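You operate a simulated robot arm through the tools that you are given. There is no shell and no other tool. Be economical: measure what you need, move in short steps, check, and stop when the job is done.

You run a simulated robot arm. Do the job below in one go: nothing can be reset, and whatever is moved stays where it is left.

## Task
Put one 35 g portion and one yolk in the LAB cup.
Fine: the cup stays on the slide, pulled out.

It is judged by the outcome, as a careful person would: the job done as asked, and still so three seconds after it is handed in. It fails if anything else is knocked over, pushed out of place, dropped, spilled or broken.

## Robot
A 7-joint arm with a two-finger parallel gripper, fixed in place. Base frame: the origin is at the foot of the arm, x ahead of it, y to its left, z up; the work surface is at about z = 0. Lengths are in cm, angles in rad, forces in N, time in s.
With the tool pointing down near the work surface it reaches from about 24 to 62 cm from the base axis. Its first joint turns from -1.152 to 1.152 rad. Payload 2.6 kg.
The tool frame sits at the grasp point between the pads (the TCP): z along the fingers, y along the line on which they close. The tips reach 3 cm beyond it. The gripper opens to 9.4 cm. The fingers are 2.8 cm wide and 1 cm thick; the gripper's body (5 by 9.6 cm) begins 5.5 cm behind the TCP.
Orientation is that of the tool frame in the base frame, as [roll, pitch, yaw] about the fixed x, y, z axes, in that order (R = Rz(yaw) Ry(pitch) Rx(roll)). With the fingers straight down and closing along the base's y, the tool's x points along the base's -x, its y along +y and its z along -z.

## Interface
- The arm moves only by the tool step_arm. Its argument "deltas" is a list that holds one entry, the list of rows, each a list of 7 numbers: the turn, a rotation vector about the base's x, y, z in units of 120 degrees (1.0 is 120 degrees), then the shift along the base's x, y, z in units of 200 mm (1.0 is 200 mm), then the finger opening in cm, from 0 to 9.4. In form: [[[wx, wy, wz, dx, dy, dz, hand], ...]]. A call has 1 to 10 rows; each row is the pose to reach, as a shift and turn from the pose commanded when the call began. A call with a number of a shift or a turn outside -1 to 1 is refused whole. Rows are played at 5 a second. More than 5 cm and 0.15 rad between two rows, or a gripper value outside its range, and nothing of the call is played. Where a pose cannot be reached the arm comes as near as it can. A force on the tool above 70 N (or 10 N above the force at the start of the call, whichever is more), or a blocked arm, ends the call early, and 0.2 s more pass. The fingers move at their own pace (about 7.2 cm/s each) and stop on an object; they squeeze with about 26 N. The grip force told is the motor's: it shows also when the fingers shut on nothing. Time passes only in rows, and 0.2 s behind the last, so rows that repeat a pose let the fingers close. The reply holds the time, the measured pose of the TCP, the force on the tool along the base axes, the opening and the grip force, in the units named above and with some noise, with the torque about the TCP (base axes, N m) and any sound that the robot's microphone picked up, and new pictures: "show" is both (left out), scene, wrist or none.
- Cameras (640 x 400 px; columns grow to the right, rows downward): "scene" is fixed at [3.26, 42.64, 58.06]; the picture's right is [-0.82, -0.58, 0.00], its down [-0.23, 0.33, -0.91] and it looks along [0.53, -0.75, -0.41] (base axes); focal length 310 px, centre (320, 200). "wrist" rides on the gripper at [7.6, 1.4, -10.3] in the tool frame; the picture's right is [-0.18, 0.98, 0.00], its down [-0.75, -0.14, -0.64] and it looks along [-0.63, -0.12, 0.77] (tool axes); focal length 243 px, centre (320, 200). There is no depth. A picture from a camera that has moved, and an enlarged one, comes with that camera's place and axes in the base frame and with its lens.
- close_up(camera, box): a new picture of the part [left, top, right, bottom] of that camera's present view, enlarged. No time passes.
- close_job(): hands the job in; it is judged then, once.

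Go step by step. Nothing tells you positions but the pictures and the camera data: compare them with the known pose of the tool, close in by small moves and look again before you grip or let go. The budget is 120 turns and 200 pictures, counting those below and the enlarged ones. Unless the task says otherwise, let go and move clear before handing in, and close with one line.

The tools are called by a JSON object that holds its "method" and its "body". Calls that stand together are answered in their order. step_arm: Moves the arm, as the interface text tells. Its arguments: {"type":"object","properties":{"deltas":{"type":"array","items":{"type":"array","items":{"type":"array","items":{"type":"number"}}}},"show":{"type":"string","enum":["both","scene","wrist","none"]}},"required":["deltas"]} The other tools are called the same way: close_up (camera, box) takes an enlarged picture of a part of a camera's view; close_job () hands the job in.

At the start:

```text
time: 0.0
ee_pos: [33.99, -11.25, 38.78]
tool_rot: [3.141, 0.001, -3.141]
contact_force: [0.2, -1.1, 0.5]
wrist_torque: [0.01, 0.02, 0.01]
width: 9.4
gripper_force: 0.1
```

scene: 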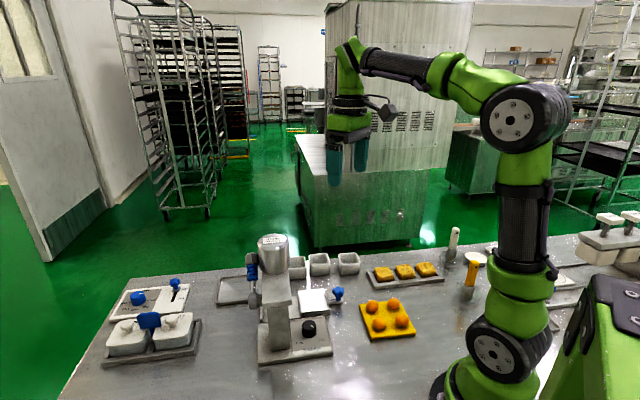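
wrist: 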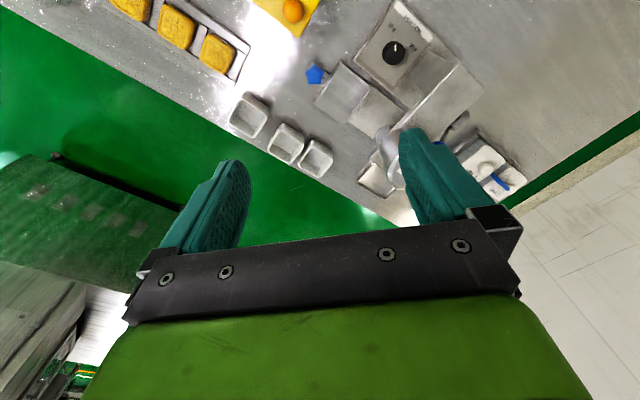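

I see a bench with a machine (dispenser?), small cups, yellow blocks, a yolk tray and boxes with blue handles. I'll enlarge the views to understand them.

{"method": "close_up", "body": {"camera": "scene", "box": [200, 220, 360, 370]}}

{"method": "close_up", "body": {"camera": "scene", "box": [340, 220, 500, 350]}}

{"method": "close_up", "body": {"camera": "scene", "box": [90, 260, 230, 370]}}

{"method": "close_up", "body": {"camera": "wrist", "box": [200, 0, 540, 230]}}

{"method": "close_up", "body": {"camera": "scene", "box": [500, 200, 640, 310]}}

```text
2.67 times, centred on (280, 295) of scene
camera zoom: at [3.26, 42.64, 58.06], right [-0.82, -0.58, 0.0], down [-0.23, 0.33, -0.91], along [0.53, -0.75, -0.41], focal length 826 px, centre (427, -53)
```

zoom: 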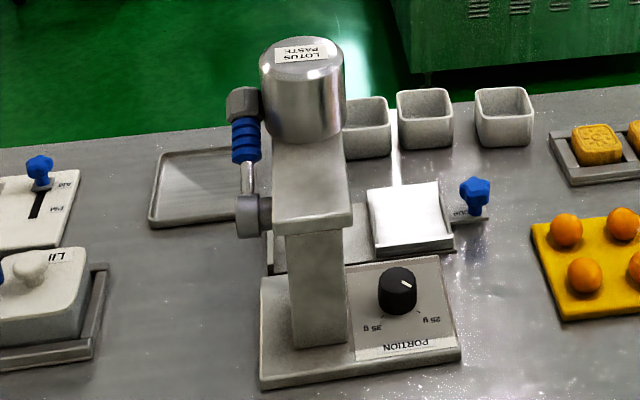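

```text
3.08 times, centred on (420, 285) of scene
camera zoom: at [3.26, 42.64, 58.06], right [-0.82, -0.58, 0.0], down [-0.23, 0.33, -0.91], along [0.53, -0.75, -0.41], focal length 953 px, centre (12, -62)
```

zoom: 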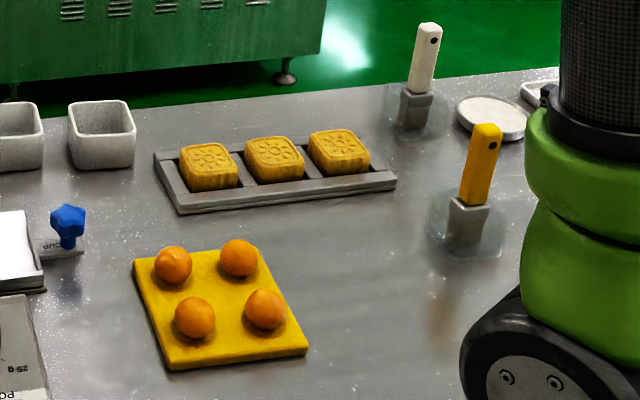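

```text
3.64 times, centred on (160, 315) of scene
camera zoom: at [3.26, 42.64, 58.06], right [-0.82, -0.58, 0.0], down [-0.23, 0.33, -0.91], along [0.53, -0.75, -0.41], focal length 1126 px, centre (902, -218)
```

zoom: 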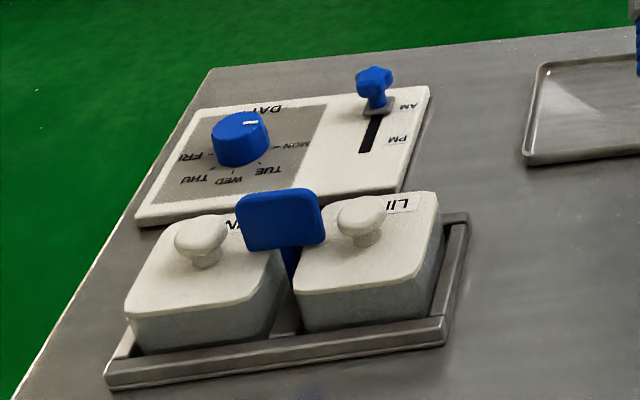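

```text
1.74 times, centred on (370, 115) of wrist
camera zoom: at [26.24, -9.79, 49.17], right [0.18, 0.98, 0.0], down [0.75, -0.14, 0.64], along [0.63, -0.12, -0.77], focal length 422 px, centre (233, 348)
```

zoom: 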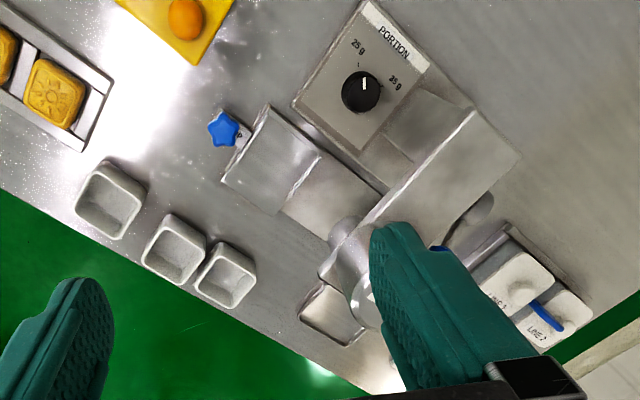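

```text
3.64 times, centred on (570, 255) of scene
camera zoom: at [3.26, 42.64, 58.06], right [-0.82, -0.58, 0.0], down [-0.23, 0.33, -0.91], along [0.53, -0.75, -0.41], focal length 1126 px, centre (-589, 0)
```

zoom: 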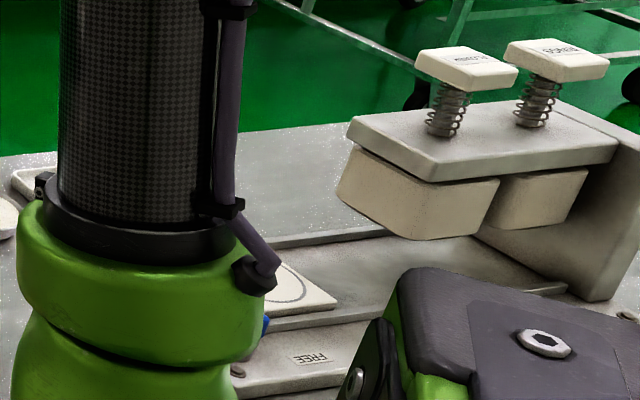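

The dispenser has a 25/35 g dial, a lever on its far side, and a slide with a blue knob labelled CUP. I'll look for the cup labels by moving the wrist camera lower and nearer to the cups.

{"method": "step_arm", "body": {"deltas": [[[0, 0, 0, -0.03, -0.08, -0.19, 9.4], [0, 0, 0, -0.06, -0.16, -0.38, 9.4], [0, 0, 0, -0.1, -0.24, -0.57, 9.4], [0, 0, 0, -0.12, -0.3, -0.75, 9.4], [0, 0, 0, -0.12, -0.3, -0.75, 9.4]]], "show": "wrist"}}

```text
time: 1.2
ee_pos: [31.72, -17.38, 23.77]
tool_rot: [3.141, 0.0, 3.14]
contact_force: [-0.5, -0.5, 0.0]
wrist_torque: [0.01, -0.02, 0.03]
width: 9.4
gripper_force: 0.0
camera wrist: at [23.96, -15.9, 34.08], right [0.19, 0.98, 0.0], down [0.75, -0.14, 0.64], along [0.63, -0.12, -0.77], focal length 243 px, centre (320, 200)
```

wrist: 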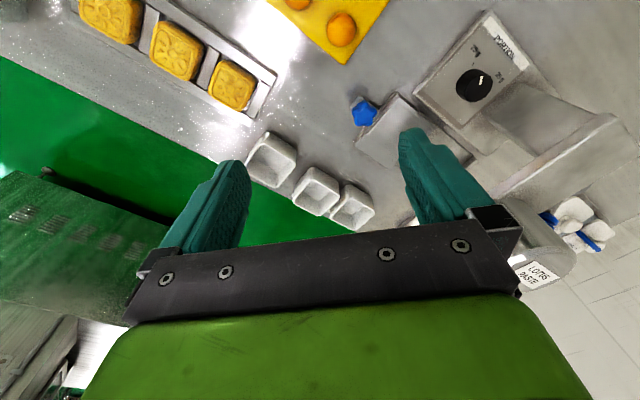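

{"method": "close_up", "body": {"camera": "wrist", "box": [230, 80, 410, 240]}}

{"method": "close_up", "body": {"camera": "wrist", "box": [340, 0, 640, 200]}}

```text
2.50 times, centred on (320, 160) of wrist
camera zoom: at [23.96, -15.9, 34.08], right [0.19, 0.98, 0.0], down [0.75, -0.14, 0.64], along [0.63, -0.12, -0.77], focal length 606 px, centre (320, 300)
```

zoom: 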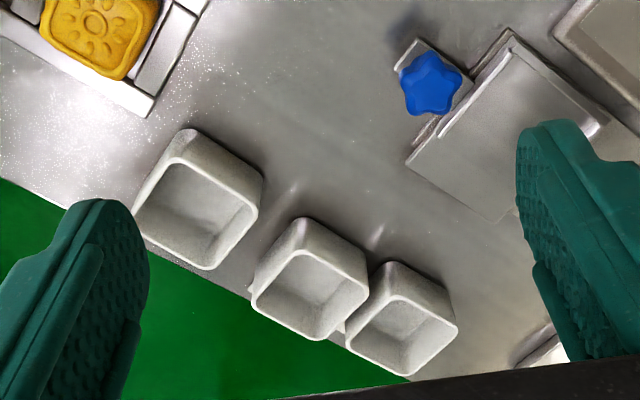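

```text
2.00 times, centred on (490, 100) of wrist
camera zoom: at [23.96, -15.9, 34.08], right [0.19, 0.98, 0.0], down [0.75, -0.14, 0.64], along [0.63, -0.12, -0.77], focal length 485 px, centre (-20, 400)
```

zoom: 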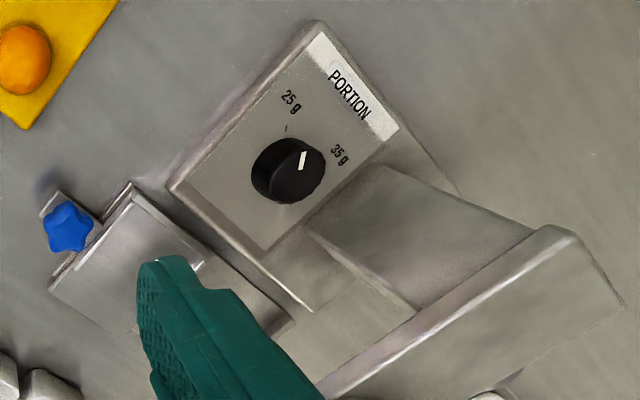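

No labels on the sides facing the robot or the scene camera. I'll swing the wrist camera to the far side of the cups to look back at them.

{"method": "step_arm", "body": {"deltas": [[[0, 0, 0.07, 0.07, -0.05, 0, 9.4], [0, 0, 0.14, 0.14, -0.1, 0, 9.4], [0, 0, 0.21, 0.21, -0.15, 0, 9.4], [0, 0, 0.28, 0.28, -0.2, 0, 9.4], [0, 0, 0.35, 0.35, -0.25, 0, 9.4], [0, 0, 0.42, 0.42, -0.3, 0, 9.4], [0, 0, 0.49, 0.49, -0.35, 0, 9.4], [0, 0, 0.56, 0.56, -0.4, 0, 9.4], [0, 0, 0.63, 0.63, -0.45, 0, 9.4], [0, 0, 0.7, 0.7, -0.5, 0, 9.4]]], "show": "wrist"}}

```text
time: 3.4
ee_pos: [45.74, -27.31, 23.89]
tool_rot: [-3.141, -0.001, -1.673]
contact_force: [0.2, 0.0, 0.4]
wrist_torque: [0.0, -0.03, 0.0]
width: 9.4
gripper_force: 0.2
camera wrist: at [43.41, -34.65, 34.15], right [-0.96, 0.28, 0.0], down [0.22, 0.73, 0.64], along [0.18, 0.62, -0.77], focal length 243 px, centre (320, 200)
```

wrist: 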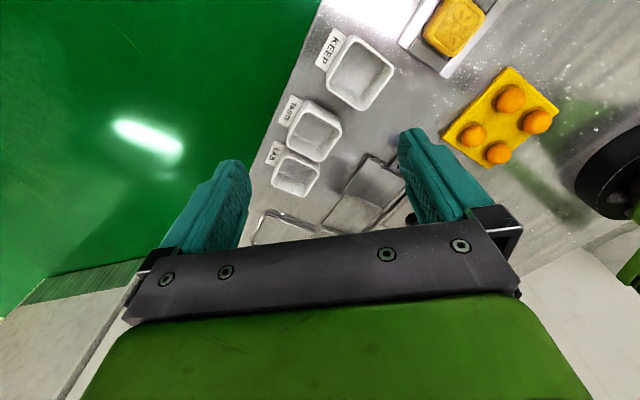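

{"method": "close_up", "body": {"camera": "wrist", "box": [240, 20, 440, 250]}}

{"method": "close_up", "body": {"camera": "wrist", "box": [380, 0, 640, 180]}}

```text
1.74 times, centred on (340, 135) of wrist
camera zoom: at [43.41, -34.65, 34.15], right [-0.96, 0.28, 0.0], down [0.22, 0.73, 0.64], along [0.18, 0.62, -0.77], focal length 422 px, centre (285, 313)
```

zoom: 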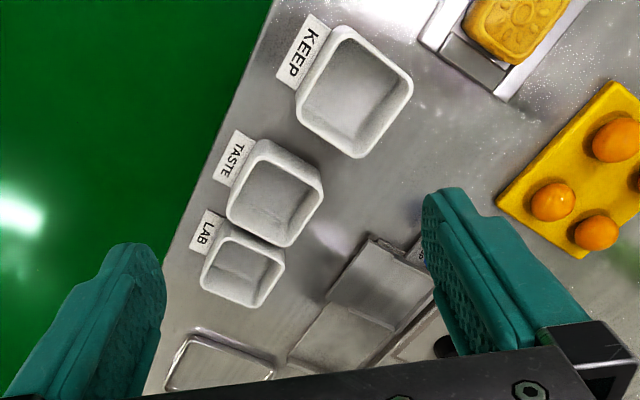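

```text
2.22 times, centred on (510, 90) of wrist
camera zoom: at [43.41, -34.65, 34.15], right [-0.96, 0.28, 0.0], down [0.22, 0.73, 0.64], along [0.18, 0.62, -0.77], focal length 539 px, centre (-102, 444)
```

zoom: 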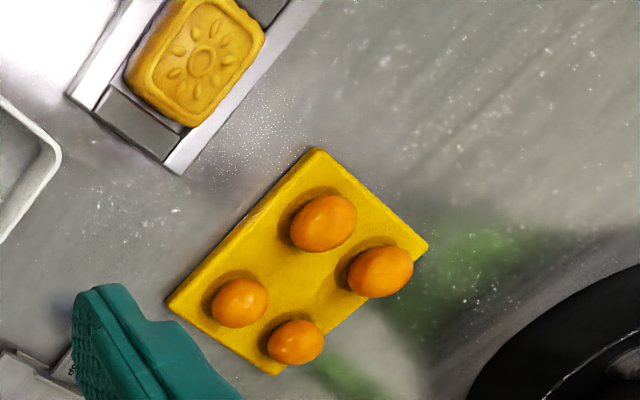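

LAB is the cup farthest out, at about (52.5, -16). Next I look closely at the dial, the lever and the slide.

{"method": "close_up", "body": {"camera": "scene", "box": [235, 225, 315, 300]}}

{"method": "close_up", "body": {"camera": "scene", "box": [255, 285, 355, 365]}}

```text
5.33 times, centred on (275, 262) of scene
camera zoom: at [3.26, 42.64, 58.06], right [-0.82, -0.58, 0.0], down [-0.23, 0.33, -0.91], along [0.53, -0.75, -0.41], focal length 1651 px, centre (560, -133)
```

zoom: 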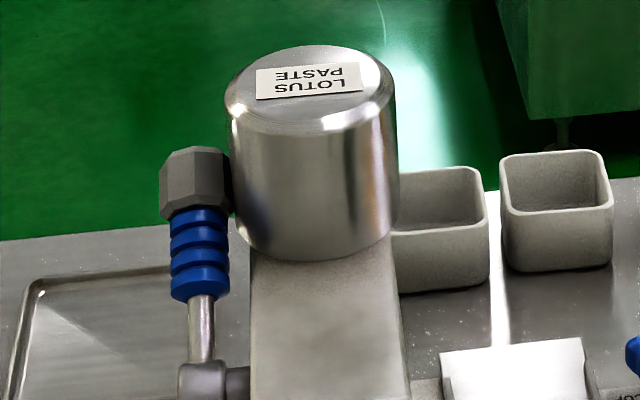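

```text
5.00 times, centred on (305, 325) of scene
camera zoom: at [3.26, 42.64, 58.06], right [-0.82, -0.58, 0.0], down [-0.23, 0.33, -0.91], along [0.53, -0.75, -0.41], focal length 1548 px, centre (395, -425)
```

zoom: 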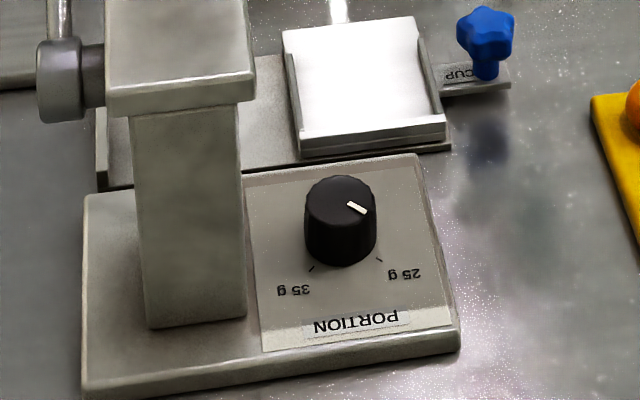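

The dial points at 25 g. The lever stands upright beside the beam, and the slide pad is out. The machine sits at about 45° in the base frame. I turn the tool to that angle and go over the LAB cup.

{"method": "step_arm", "body": {"deltas": [[[0, 0, -0.065, 0.068, 0.113, -0.08, 9.4], [0, 0, -0.13, 0.136, 0.226, -0.16, 9.4], [0, 0, -0.195, 0.204, 0.339, -0.24, 9.4], [0, 0, -0.26, 0.272, 0.452, -0.32, 9.4], [0, 0, -0.325, 0.338, 0.565, -0.4, 9.4], [0, 0, -0.325, 0.338, 0.565, -0.4, 9.4]]]}}

```text
time: 4.8
ee_pos: [52.51, -15.79, 15.91]
tool_rot: [3.141, 0.001, -2.358]
contact_force: [0.3, -0.7, -0.8]
wrist_torque: [0.01, -0.01, 0.03]
width: 9.42
gripper_force: 0.0
camera wrist: at [45.96, -20.23, 26.22], right [-0.56, 0.83, 0.0], down [0.63, 0.43, 0.64], along [0.53, 0.36, -0.77], focal length 243 px, centre (320, 200)
```

scene: 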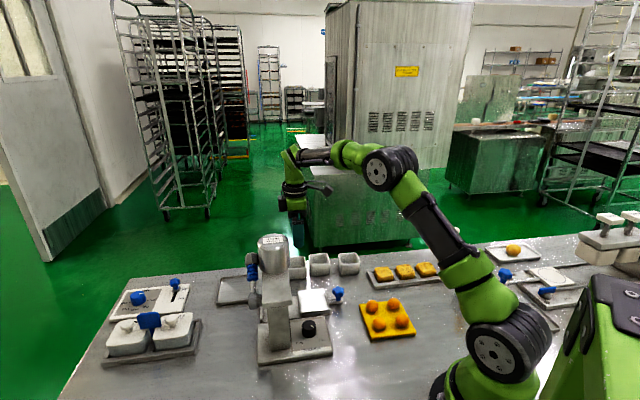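
wrist: 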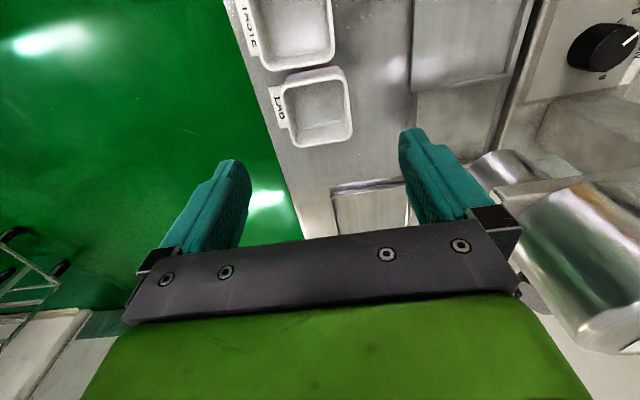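

{"method": "close_up", "body": {"camera": "wrist", "box": [220, 0, 420, 170]}}

{"method": "close_up", "body": {"camera": "wrist", "box": [380, 0, 640, 180]}}

{"method": "close_up", "body": {"camera": "scene", "box": [440, 225, 600, 335]}}

```text
2.35 times, centred on (320, 85) of wrist
camera zoom: at [45.96, -20.23, 26.22], right [-0.56, 0.83, 0.0], down [0.63, 0.43, 0.64], along [0.53, 0.36, -0.77], focal length 571 px, centre (320, 471)
```

zoom: 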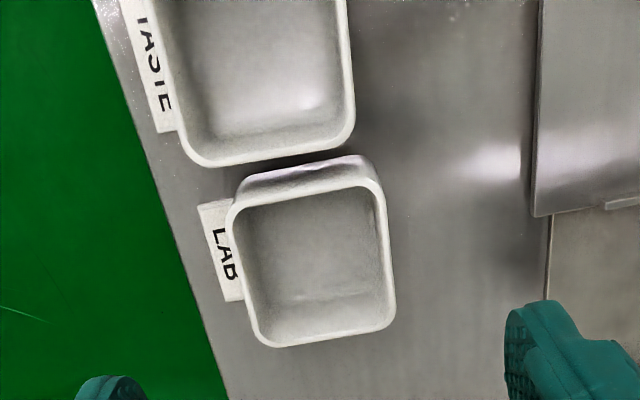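

```text
2.22 times, centred on (510, 90) of wrist
camera zoom: at [45.96, -20.23, 26.22], right [-0.56, 0.83, 0.0], down [0.63, 0.43, 0.64], along [0.53, 0.36, -0.77], focal length 539 px, centre (-102, 444)
```

zoom: 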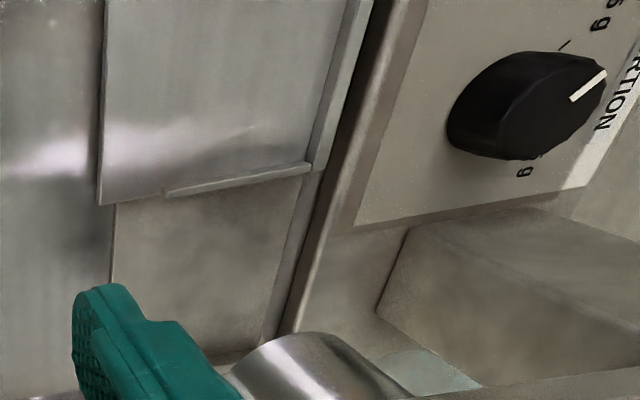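

```text
3.64 times, centred on (520, 280) of scene
camera zoom: at [3.26, 42.64, 58.06], right [-0.82, -0.58, 0.0], down [-0.23, 0.33, -0.91], along [0.53, -0.75, -0.41], focal length 1126 px, centre (-407, -91)
```

zoom: 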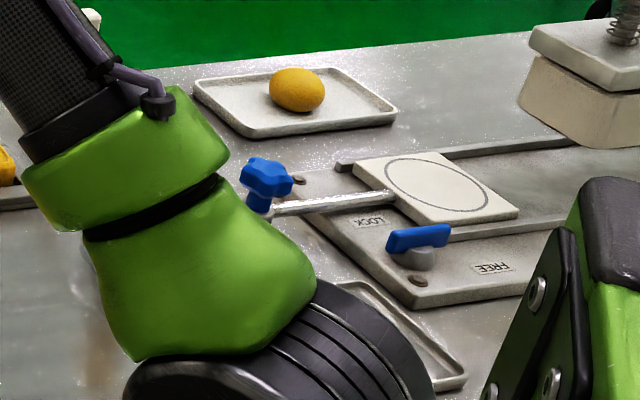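

The labels lie flat on the table and the cup is about 5.5 cm wide, square to the tool. I go straight down over it, open.

{"method": "step_arm", "body": {"deltas": [[[0, 0, 0, 0.008, -0.012, -0.2, 9.4], [0, 0, 0, 0.008, -0.012, -0.4, 9.4], [0, 0, 0, 0.008, -0.012, -0.52, 9.4], [0, 0, 0, 0.008, -0.012, -0.6, 9.4], [0, 0, 0, 0.008, -0.012, -0.6, 9.4]]]}}

```text
time: 6.0
ee_pos: [52.44, -16.02, 3.77]
tool_rot: [3.141, -0.001, -2.357]
contact_force: [-0.4, 0.4, 0.1]
wrist_torque: [0.01, 0.03, -0.03]
width: 9.41
gripper_force: 0.1
camera wrist: at [46.03, -20.44, 14.14], right [-0.56, 0.83, 0.0], down [0.63, 0.43, 0.64], along [0.53, 0.36, -0.77], focal length 243 px, centre (320, 200)
```

scene: 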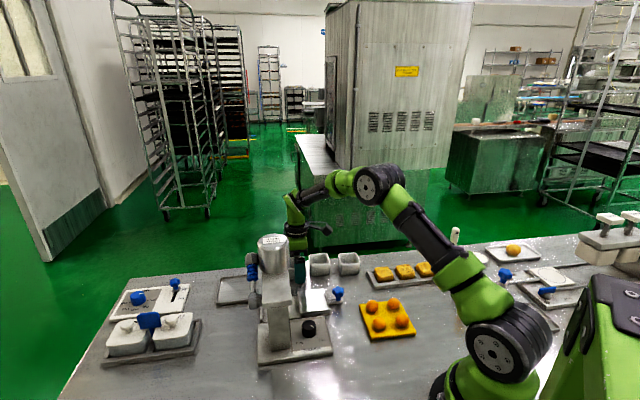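
wrist: 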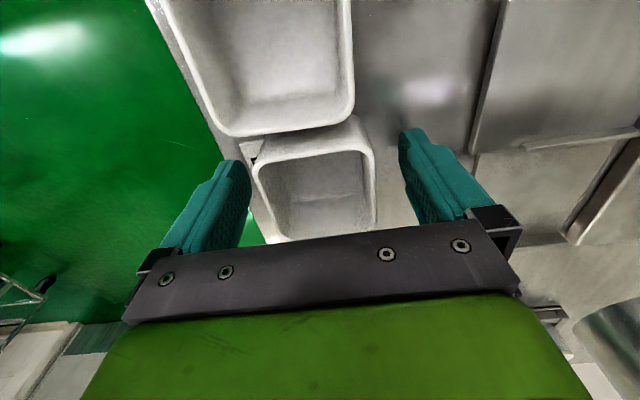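

The cup is between the fingers, so I close.

{"method": "step_arm", "body": {"deltas": [[[0, 0, 0, 0, 0, 0, 7], [0, 0, 0, 0, 0, 0, 5], [0, 0, 0, 0, 0, 0, 4], [0, 0, 0, 0, 0, 0, 4]]], "show": "wrist"}}

```text
time: 7.0
ee_pos: [52.35, -16.1, 3.85]
tool_rot: [3.141, 0.0, -2.357]
contact_force: [0.7, 0.5, -0.8]
wrist_torque: [-0.01, -0.01, -0.04]
width: 6.37
gripper_force: 26.2
camera wrist: at [46.03, -20.44, 14.17], right [-0.56, 0.83, 0.0], down [0.63, 0.43, 0.64], along [0.53, 0.36, -0.77], focal length 243 px, centre (320, 200)
```

wrist: 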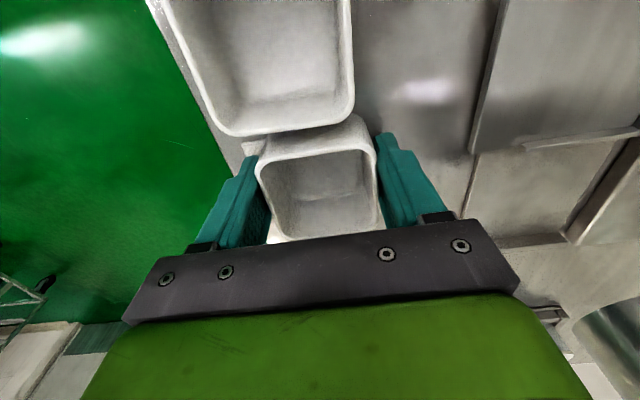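

The cup is held, but low. The slide tray has lips, so I open, rise 1.4 cm, regrip nearer the rim and then lift.

{"method": "step_arm", "body": {"deltas": [[[0, 0, 0, 0, 0, 0, 7.6], [0, 0, 0, 0, 0, 0.0, 7.8], [0, 0, 0, 0, 0, 0.07, 7.8], [0, 0, 0, 0, 0, 0.07, 6], [0, 0, 0, 0, 0, 0.07, 4], [0, 0, 0, 0, 0, 0.07, 4], [0, 0, 0, 0, 0, 0.17, 4], [0, 0, 0, 0, 0, 0.3, 4], [0, 0, 0, 0, 0, 0.45, 4], [0, 0, 0, 0, 0, 0.45, 4]]]}}

```text
time: 9.2
ee_pos: [52.46, -16.11, 12.92]
tool_rot: [3.141, -0.002, -2.356]
contact_force: [0.3, 0.1, 0.1]
wrist_torque: [-0.02, -0.02, -0.02]
width: 5.88
gripper_force: 25.8
camera wrist: at [46.06, -20.5, 23.28], right [-0.56, 0.83, 0.0], down [0.63, 0.43, 0.64], along [0.53, 0.36, -0.77], focal length 243 px, centre (320, 200)
```

scene: 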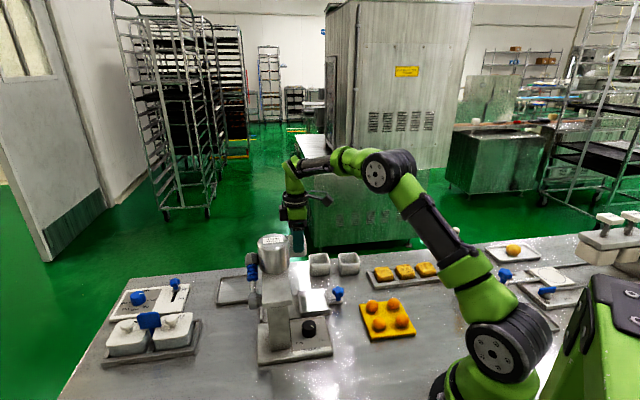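
wrist: 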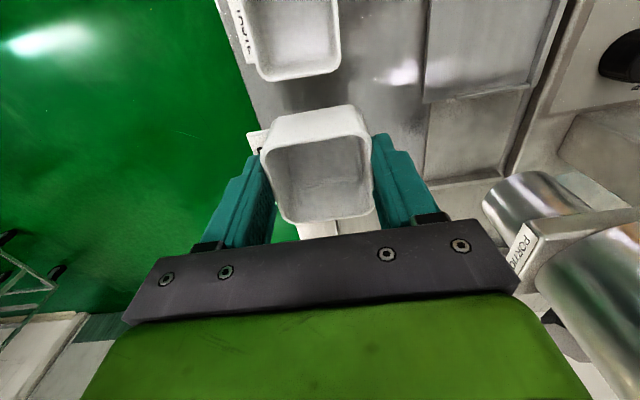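

The cup is held, so I carry it over the slide tray at this height and check alignment.

{"method": "step_arm", "body": {"deltas": [[[0, 0, 0, -0.15, 0.1, 0, 4], [0, 0, 0, -0.3, 0.21, 0, 4], [0, 0, 0, -0.45, 0.32, 0, 4], [0, 0, 0, -0.573, 0.42, 0, 4], [0, 0, 0, -0.573, 0.42, 0, 4]]]}}

{"method": "close_up", "body": {"camera": "scene", "box": [250, 220, 370, 320]}}

```text
time: 10.4
ee_pos: [41.06, -7.77, 12.81]
tool_rot: [-3.141, -0.001, -2.355]
contact_force: [0.0, -1.1, 0.1]
wrist_torque: [-0.02, -0.01, -0.01]
width: 5.91
gripper_force: 25.9
camera wrist: at [34.59, -12.09, 23.12], right [-0.56, 0.83, 0.0], down [0.63, 0.43, 0.64], along [0.53, 0.36, -0.77], focal length 243 px, centre (320, 200)
```

scene: 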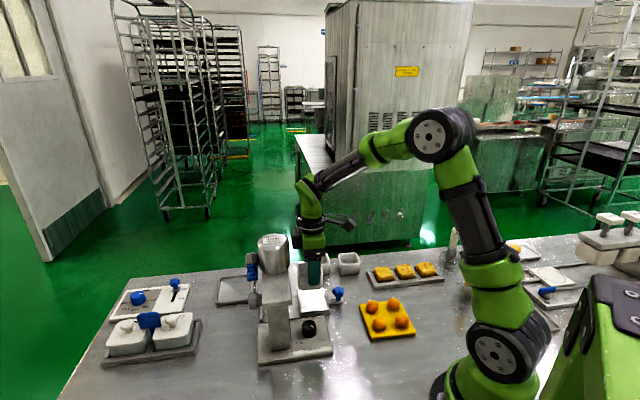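
wrist: 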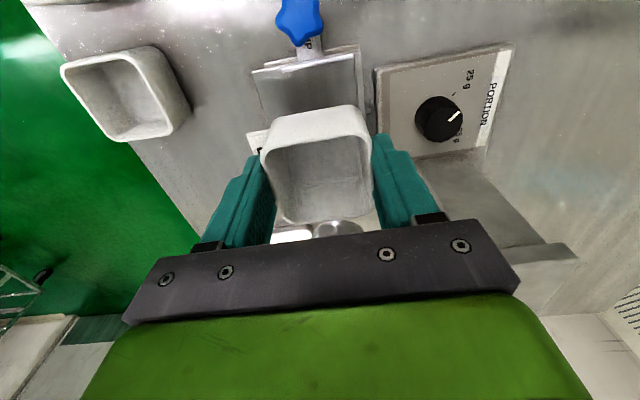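

```text
4.00 times, centred on (310, 270) of scene
camera zoom: at [3.26, 42.64, 58.06], right [-0.82, -0.58, 0.0], down [-0.23, 0.33, -0.91], along [0.53, -0.75, -0.41], focal length 1239 px, centre (360, -80)
```

zoom: 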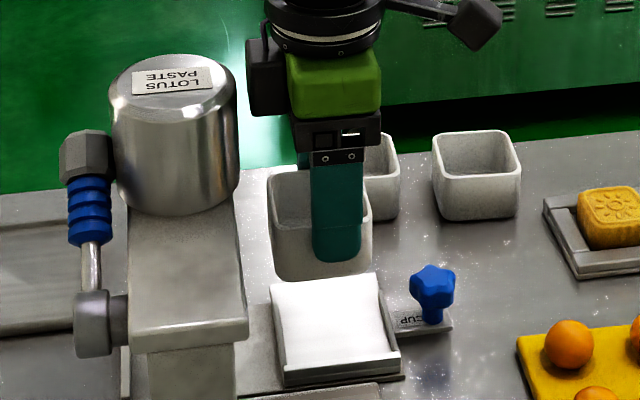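

The tray centre works out at about (41.4, -8.4), so I correct laterally and come down to just above it.

{"method": "step_arm", "body": {"deltas": [[[0, 0, 0, 0.012, -0.032, -0.05, 4], [0, 0, 0, 0.012, -0.032, -0.15, 4], [0, 0, 0, 0.012, -0.032, -0.25, 4], [0, 0, 0, 0.012, -0.032, -0.29, 4], [0, 0, 0, 0.012, -0.032, -0.29, 4]]]}}

{"method": "close_up", "body": {"camera": "scene", "box": [270, 240, 370, 320]}}

{"method": "close_up", "body": {"camera": "wrist", "box": [200, 0, 440, 200]}}

```text
time: 11.6
ee_pos: [41.19, -8.47, 7.0]
tool_rot: [-3.141, 0.002, -2.355]
contact_force: [-1.7, 0.7, 5.1]
wrist_torque: [0.19, -0.08, 0.04]
width: 5.91
gripper_force: 25.7
camera wrist: at [34.71, -12.78, 17.4], right [-0.56, 0.83, 0.0], down [0.63, 0.43, 0.64], along [0.53, 0.36, -0.77], focal length 243 px, centre (320, 200)
```

scene: 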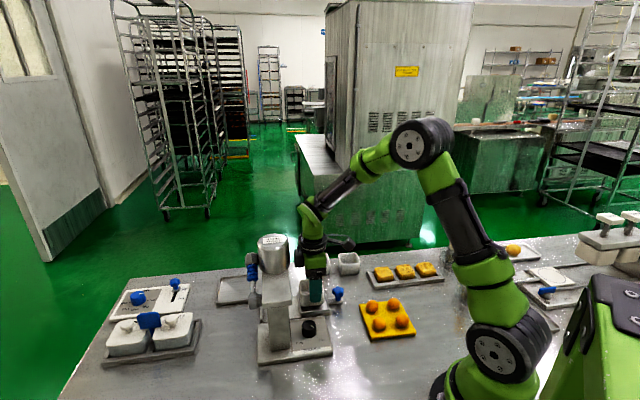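
wrist: 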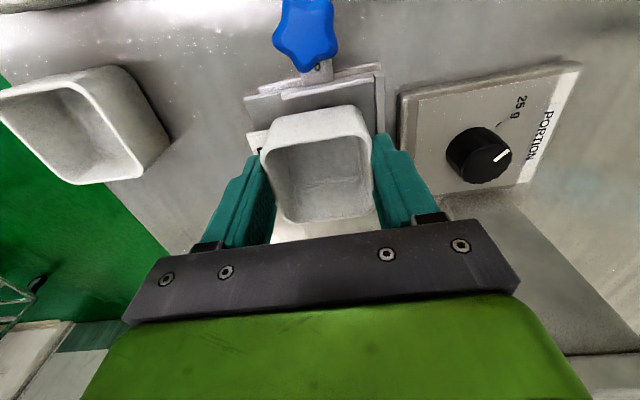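

```text
5.00 times, centred on (320, 280) of scene
camera zoom: at [3.25, 42.64, 58.06], right [-0.82, -0.58, 0.0], down [-0.23, 0.33, -0.91], along [0.53, -0.75, -0.41], focal length 1548 px, centre (320, -200)
```

zoom: 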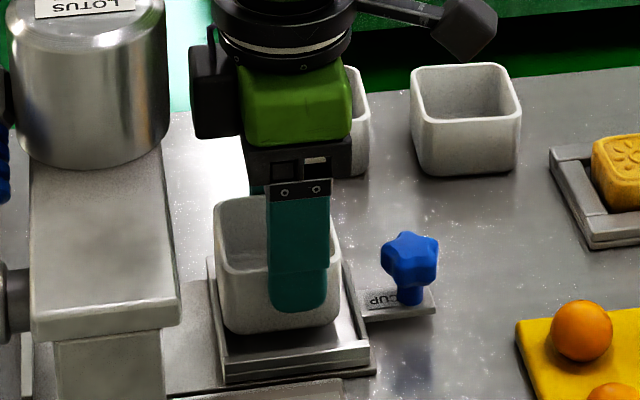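

```text
2.00 times, centred on (320, 100) of wrist
camera zoom: at [34.71, -12.78, 17.4], right [-0.56, 0.83, 0.0], down [0.63, 0.43, 0.64], along [0.53, 0.36, -0.77], focal length 485 px, centre (320, 400)
```

zoom: 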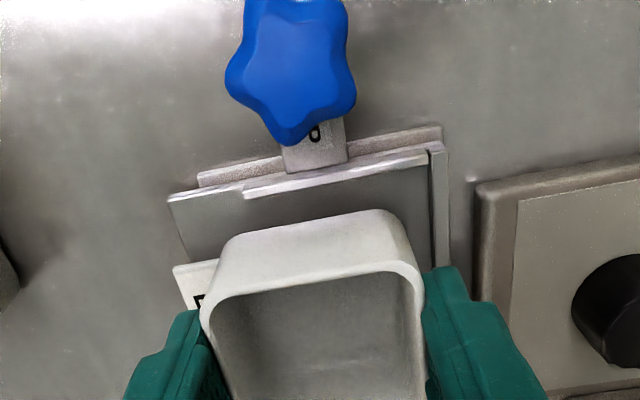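

The LAB tag is part of the cup and overhangs the open back of the tray. Light contact suggests the cup is sitting on the inner lip. I lift, shift 0.7 cm toward the knob, and lower again.

{"method": "step_arm", "body": {"deltas": [[[0, 0, 0, 0, 0, 0.05, 4], [0, 0, 0, -0.025, -0.025, 0.05, 4], [0, 0, 0, -0.025, -0.025, 0.02, 4], [0, 0, 0, -0.025, -0.025, 0.0, 4], [0, 0, 0, -0.025, -0.025, 0.0, 4]]]}}

{"method": "close_up", "body": {"camera": "scene", "box": [270, 240, 370, 320]}}

{"method": "close_up", "body": {"camera": "wrist", "box": [200, 0, 440, 200]}}

```text
time: 12.8
ee_pos: [40.61, -9.1, 7.04]
tool_rot: [3.141, 0.0, -2.356]
contact_force: [0.1, 0.2, -1.5]
wrist_torque: [0.04, 0.01, -0.02]
width: 5.89
gripper_force: 26.0
camera wrist: at [34.21, -13.31, 17.36], right [-0.56, 0.83, 0.0], down [0.63, 0.43, 0.64], along [0.53, 0.36, -0.77], focal length 243 px, centre (320, 200)
```

scene: 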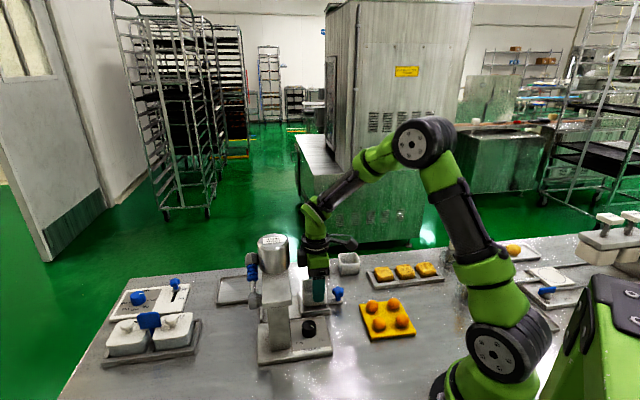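
wrist: 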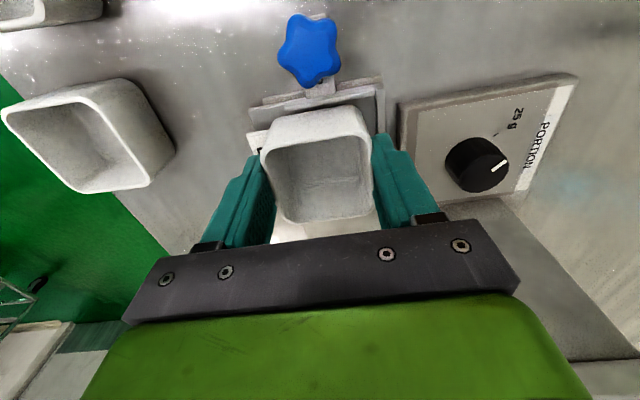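

```text
5.00 times, centred on (320, 280) of scene
camera zoom: at [3.26, 42.64, 58.06], right [-0.82, -0.58, 0.0], down [-0.23, 0.33, -0.91], along [0.53, -0.75, -0.41], focal length 1548 px, centre (320, -200)
```

zoom: 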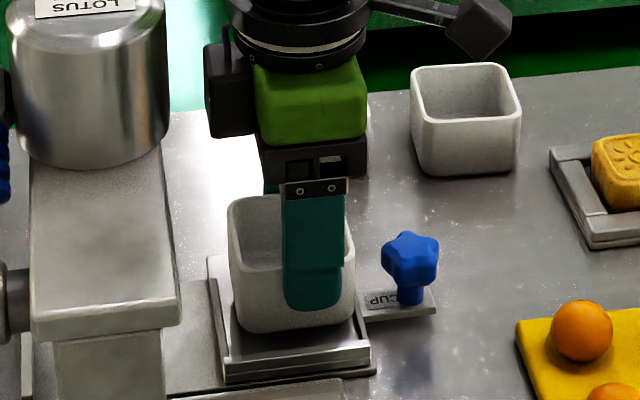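

```text
2.00 times, centred on (320, 100) of wrist
camera zoom: at [34.21, -13.31, 17.36], right [-0.56, 0.83, 0.0], down [0.63, 0.43, 0.64], along [0.53, 0.36, -0.77], focal length 485 px, centre (320, 400)
```

zoom: 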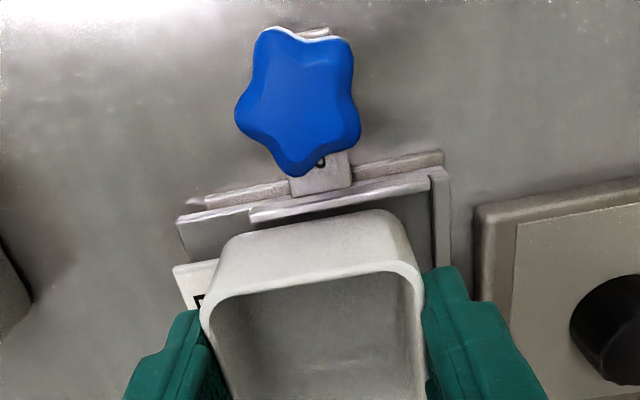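

{"method": "step_arm", "body": {"deltas": [[[0, 0, 0, 0, 0, -0.01, 4], [0, 0, 0, 0, 0, -0.02, 4], [0, 0, 0, 0, 0, -0.025, 4], [0, 0, 0, 0, 0, -0.025, 4]]], "show": "none"}}

```text
time: 13.8
ee_pos: [40.61, -8.97, 6.52]
tool_rot: [-3.141, 0.0, -2.357]
contact_force: [-0.4, -0.1, -0.5]
wrist_torque: [-0.02, 0.02, 0.02]
width: 5.91
gripper_force: 25.6
```

{"method": "step_arm", "body": {"deltas": [[[0, 0, 0, 0, 0, -0.01, 4], [0, 0, 0, 0, 0, -0.015, 4], [0, 0, 0, 0, 0, -0.015, 4]]], "show": "none"}}

```text
time: 14.6
ee_pos: [40.7, -9.02, 6.34]
tool_rot: [-3.14, 0.001, -2.355]
contact_force: [-3.5, 3.3, 18.6]
wrist_torque: [0.04, 0.16, -0.08]
width: 5.91
gripper_force: 26.1
```

{"method": "close_up", "body": {"camera": "scene", "box": [280, 255, 360, 315]}}

{"method": "close_up", "body": {"camera": "wrist", "box": [240, 20, 420, 160]}}

```text
6.67 times, centred on (320, 285) of scene
camera zoom: at [3.25, 42.64, 58.06], right [-0.82, -0.58, 0.0], down [-0.23, 0.33, -0.91], along [0.53, -0.75, -0.41], focal length 2064 px, centre (320, -367)
```

zoom: 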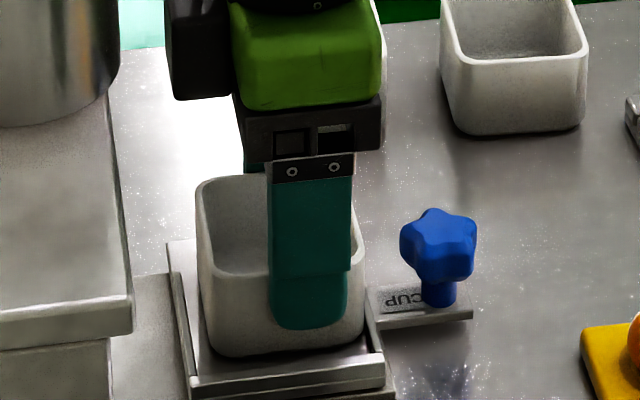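

```text
2.86 times, centred on (330, 90) of wrist
camera zoom: at [34.22, -13.25, 16.69], right [-0.56, 0.83, 0.0], down [0.63, 0.43, 0.64], along [0.53, 0.36, -0.77], focal length 693 px, centre (291, 514)
```

zoom: 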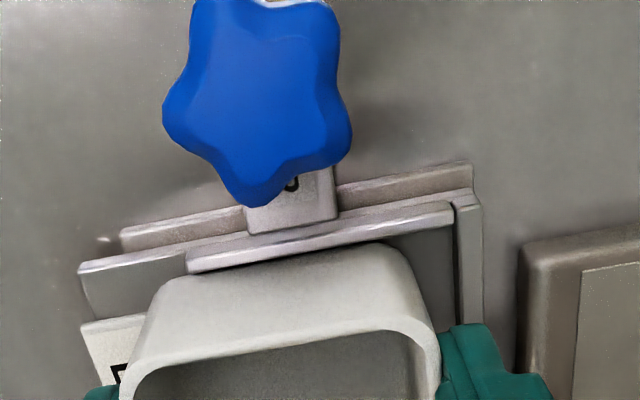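

The cup is seated inside the tray lips. I release it and rise clear.

{"method": "step_arm", "body": {"deltas": [[[0, 0, 0, 0, 0, 0.005, 6.5], [0, 0, 0, 0, 0, 0.005, 8], [0, 0, 0, 0, 0, 0.005, 9], [0, 0, 0, 0, 0, 0.1, 9], [0, 0, 0, 0, 0, 0.3, 9], [0, 0, 0, 0, 0, 0.5, 9], [0, 0, 0, 0, 0, 0.6, 9]]]}}

{"method": "close_up", "body": {"camera": "scene", "box": [280, 255, 360, 315]}}

{"method": "close_up", "body": {"camera": "wrist", "box": [200, 0, 560, 200]}}

```text
time: 16.2
ee_pos: [40.74, -9.03, 18.34]
tool_rot: [3.141, 0.001, -2.357]
contact_force: [-0.2, 0.1, 0.6]
wrist_torque: [-0.01, 0.01, 0.0]
width: 8.99
gripper_force: 0.1
camera wrist: at [34.16, -13.35, 28.63], right [-0.56, 0.83, 0.0], down [0.63, 0.43, 0.64], along [0.53, 0.36, -0.77], focal length 243 px, centre (320, 200)
```

scene: 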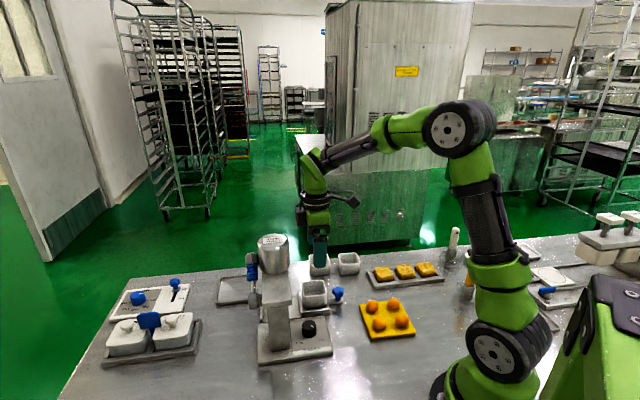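
wrist: 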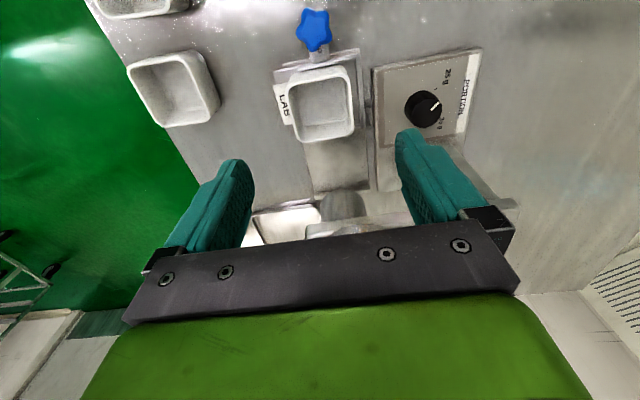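

```text
6.67 times, centred on (320, 285) of scene
camera zoom: at [3.26, 42.64, 58.06], right [-0.82, -0.58, 0.0], down [-0.23, 0.33, -0.91], along [0.53, -0.75, -0.41], focal length 2064 px, centre (320, -367)
```

zoom: 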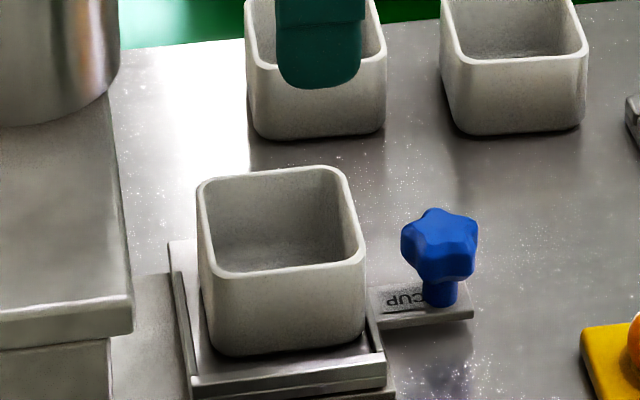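

```text
1.78 times, centred on (380, 100) of wrist
camera zoom: at [34.16, -13.35, 28.63], right [-0.56, 0.83, 0.0], down [0.63, 0.43, 0.64], along [0.53, 0.36, -0.77], focal length 431 px, centre (213, 378)
```

zoom: 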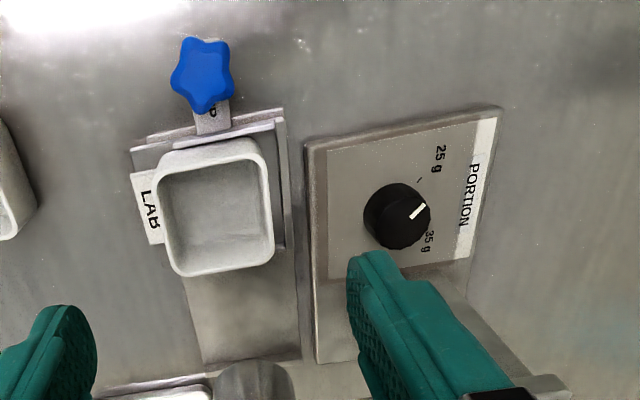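

The cup sits squarely on the slide. Next is the dial, at about (35.7, 0.8). I'll turn it in two short twists so the hand stays clear of the column.

{"method": "step_arm", "body": {"deltas": [[[0, 0, 0.05, -0.06, 0.12, 0, 5.5], [0, 0, 0.1, -0.13, 0.25, 0, 5.5], [0, 0, 0.15, -0.19, 0.37, 0, 5.5], [0, 0, 0.208, -0.252, 0.49, 0, 5.5], [0, 0, 0.208, -0.252, 0.49, -0.2, 5.5], [0, 0, 0.208, -0.252, 0.49, -0.4, 5.5], [0, 0, 0.208, -0.252, 0.49, -0.4, 5.5]]]}}

{"method": "close_up", "body": {"camera": "scene", "box": [255, 265, 355, 345]}}

{"method": "close_up", "body": {"camera": "wrist", "box": [200, 0, 480, 200]}}

```text
time: 17.8
ee_pos: [35.6, 0.96, 10.32]
tool_rot: [3.14, 0.0, -1.919]
contact_force: [0.6, 0.3, -0.3]
wrist_torque: [0.0, 0.01, 0.03]
width: 5.5
gripper_force: 0.1
camera wrist: at [31.5, -5.73, 20.58], right [-0.86, 0.51, 0.0], down [0.39, 0.66, 0.64], along [0.33, 0.55, -0.77], focal length 243 px, centre (320, 200)
```

scene: 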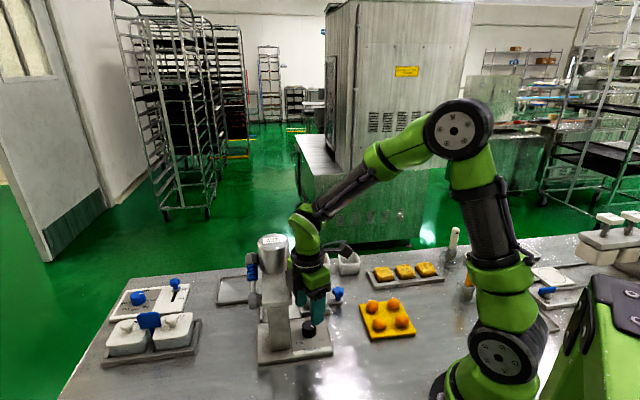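
wrist: 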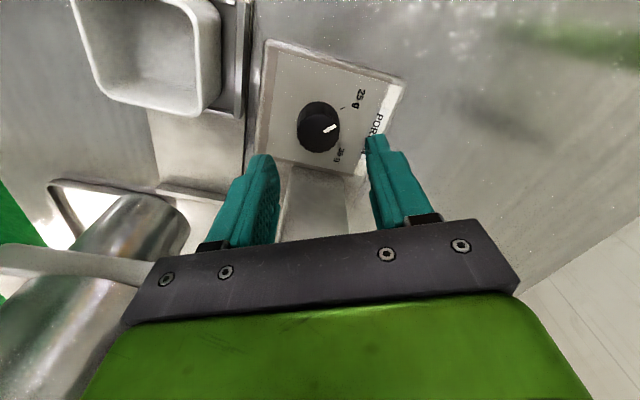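

```text
5.00 times, centred on (305, 305) of scene
camera zoom: at [3.26, 42.64, 58.06], right [-0.82, -0.58, 0.0], down [-0.23, 0.33, -0.91], along [0.53, -0.75, -0.41], focal length 1548 px, centre (395, -325)
```

zoom: 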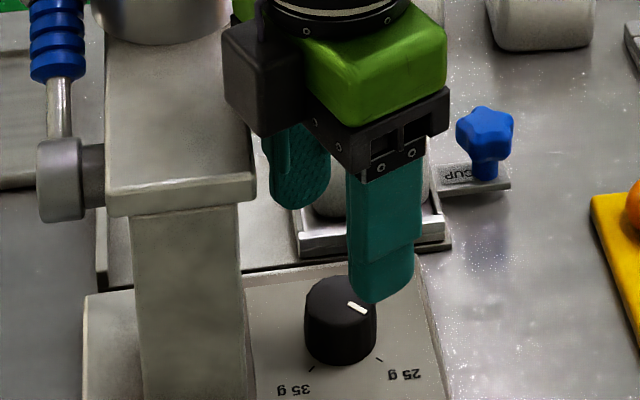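

```text
2.00 times, centred on (340, 100) of wrist
camera zoom: at [31.5, -5.73, 20.58], right [-0.86, 0.51, 0.0], down [0.39, 0.66, 0.64], along [0.33, 0.55, -0.77], focal length 485 px, centre (280, 400)
```

zoom: 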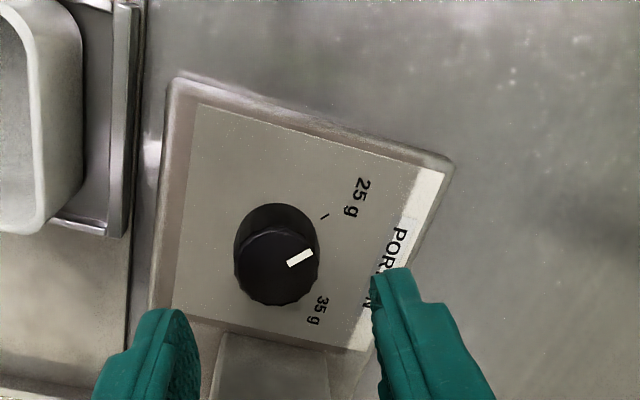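

{"method": "step_arm", "body": {"deltas": [[[0, 0, 0, -0.005, -0.01, -0.1, 5.5], [0, 0, 0, -0.005, -0.01, -0.2, 5.5], [0, 0, 0, -0.005, -0.01, -0.27, 5.5], [0, 0, 0, -0.005, -0.01, -0.27, 5.5]]], "show": "wrist"}}

{"method": "close_up", "body": {"camera": "scene", "box": [255, 265, 355, 345]}}

```text
time: 18.2
ee_pos: [35.86, 0.87, 9.48]
tool_rot: [-3.129, 0.003, -1.923]
contact_force: [-3.6, 0.1, 5.5]
wrist_torque: [0.09, -0.36, -0.01]
width: 5.5
gripper_force: 0.0
stopped in row 1: the force on the tool passed its limit (the readings are from after the stop); the commanded pose is now the measured one
camera wrist: at [31.65, -5.75, 19.73], right [-0.86, 0.51, -0.01], down [0.38, 0.66, 0.65], along [0.34, 0.55, -0.76], focal length 243 px, centre (320, 200)
```

wrist: 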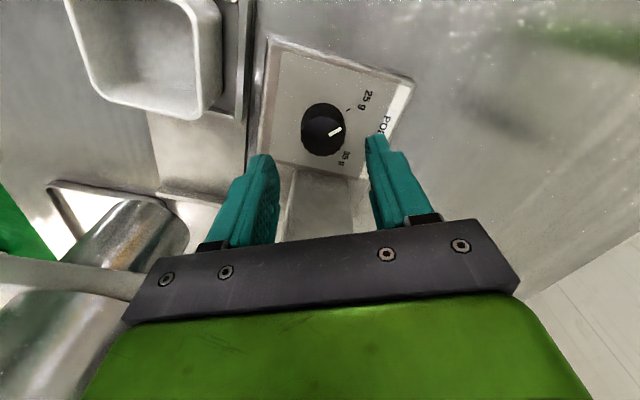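

```text
5.00 times, centred on (305, 305) of scene
camera zoom: at [3.25, 42.64, 58.06], right [-0.82, -0.58, 0.0], down [-0.23, 0.33, -0.91], along [0.53, -0.75, -0.41], focal length 1548 px, centre (395, -325)
```

zoom: 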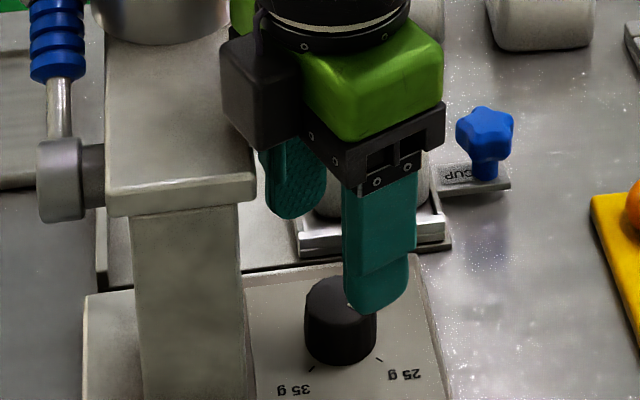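

The motor box on the hand touched the beam top, lightly. I'll back up and approach the knob with the hand tilted about 35° away from the machine.

{"method": "step_arm", "body": {"deltas": [[[0, 0, 0, -0.02, -0.02, 0.1, 5.5], [0, 0, 0, -0.05, -0.04, 0.225, 5.5], [0, 0, -0.07, -0.1, -0.09, 0.3, 5.5], [0, 0, -0.14, -0.15, -0.14, 0.3, 5.5], [0, 0, -0.208, -0.15, -0.14, 0.3, 5.5], [0, 0, -0.208, -0.15, -0.14, 0.3, 5.5]]], "show": "none"}}

{"method": "step_arm", "body": {"deltas": [[[0.05, -0.05, 0, 0, 0, 0, 5.5], [0.09, -0.09, 0, 0, 0, 0, 5.5], [0.13, -0.13, 0, 0, 0, 0, 5.5], [0.17, -0.17, 0, 0, 0, 0, 5.5], [0.206, -0.206, 0, 0, 0, 0, 5.5], [0.206, -0.206, 0, 0, 0, 0, 5.5]]]}}

```text
time: 19.6
ee_pos: [32.96, -2.02, 15.55]
tool_rot: [-3.129, 0.004, -2.36]
contact_force: [-0.5, 0.5, 0.7]
wrist_torque: [0.01, 0.01, -0.01]
width: 5.51
gripper_force: 0.1
```

```text
time: 21.0
ee_pos: [32.74, -1.89, 15.36]
tool_rot: [-3.132, 0.614, -2.361]
contact_force: [-0.8, -0.1, -1.0]
wrist_torque: [0.0, -0.04, -0.02]
width: 5.49
gripper_force: 0.1
camera wrist: at [23.04, -9.36, 19.46], right [-0.58, 0.81, 0.1], down [0.27, 0.08, 0.96], along [0.77, 0.59, -0.26], focal length 243 px, centre (320, 200)
```

scene: 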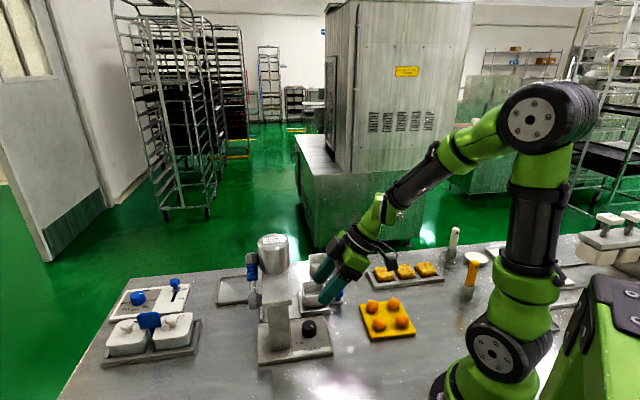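
wrist: 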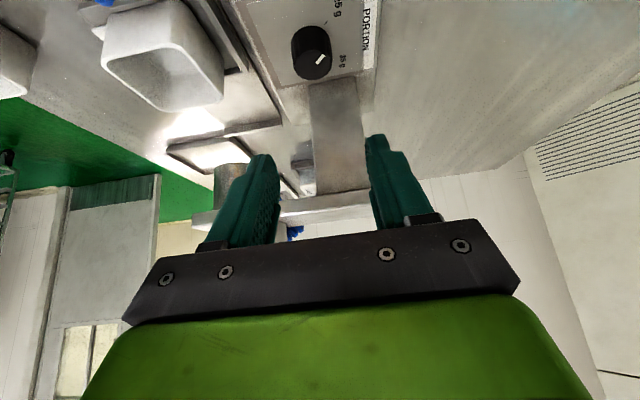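

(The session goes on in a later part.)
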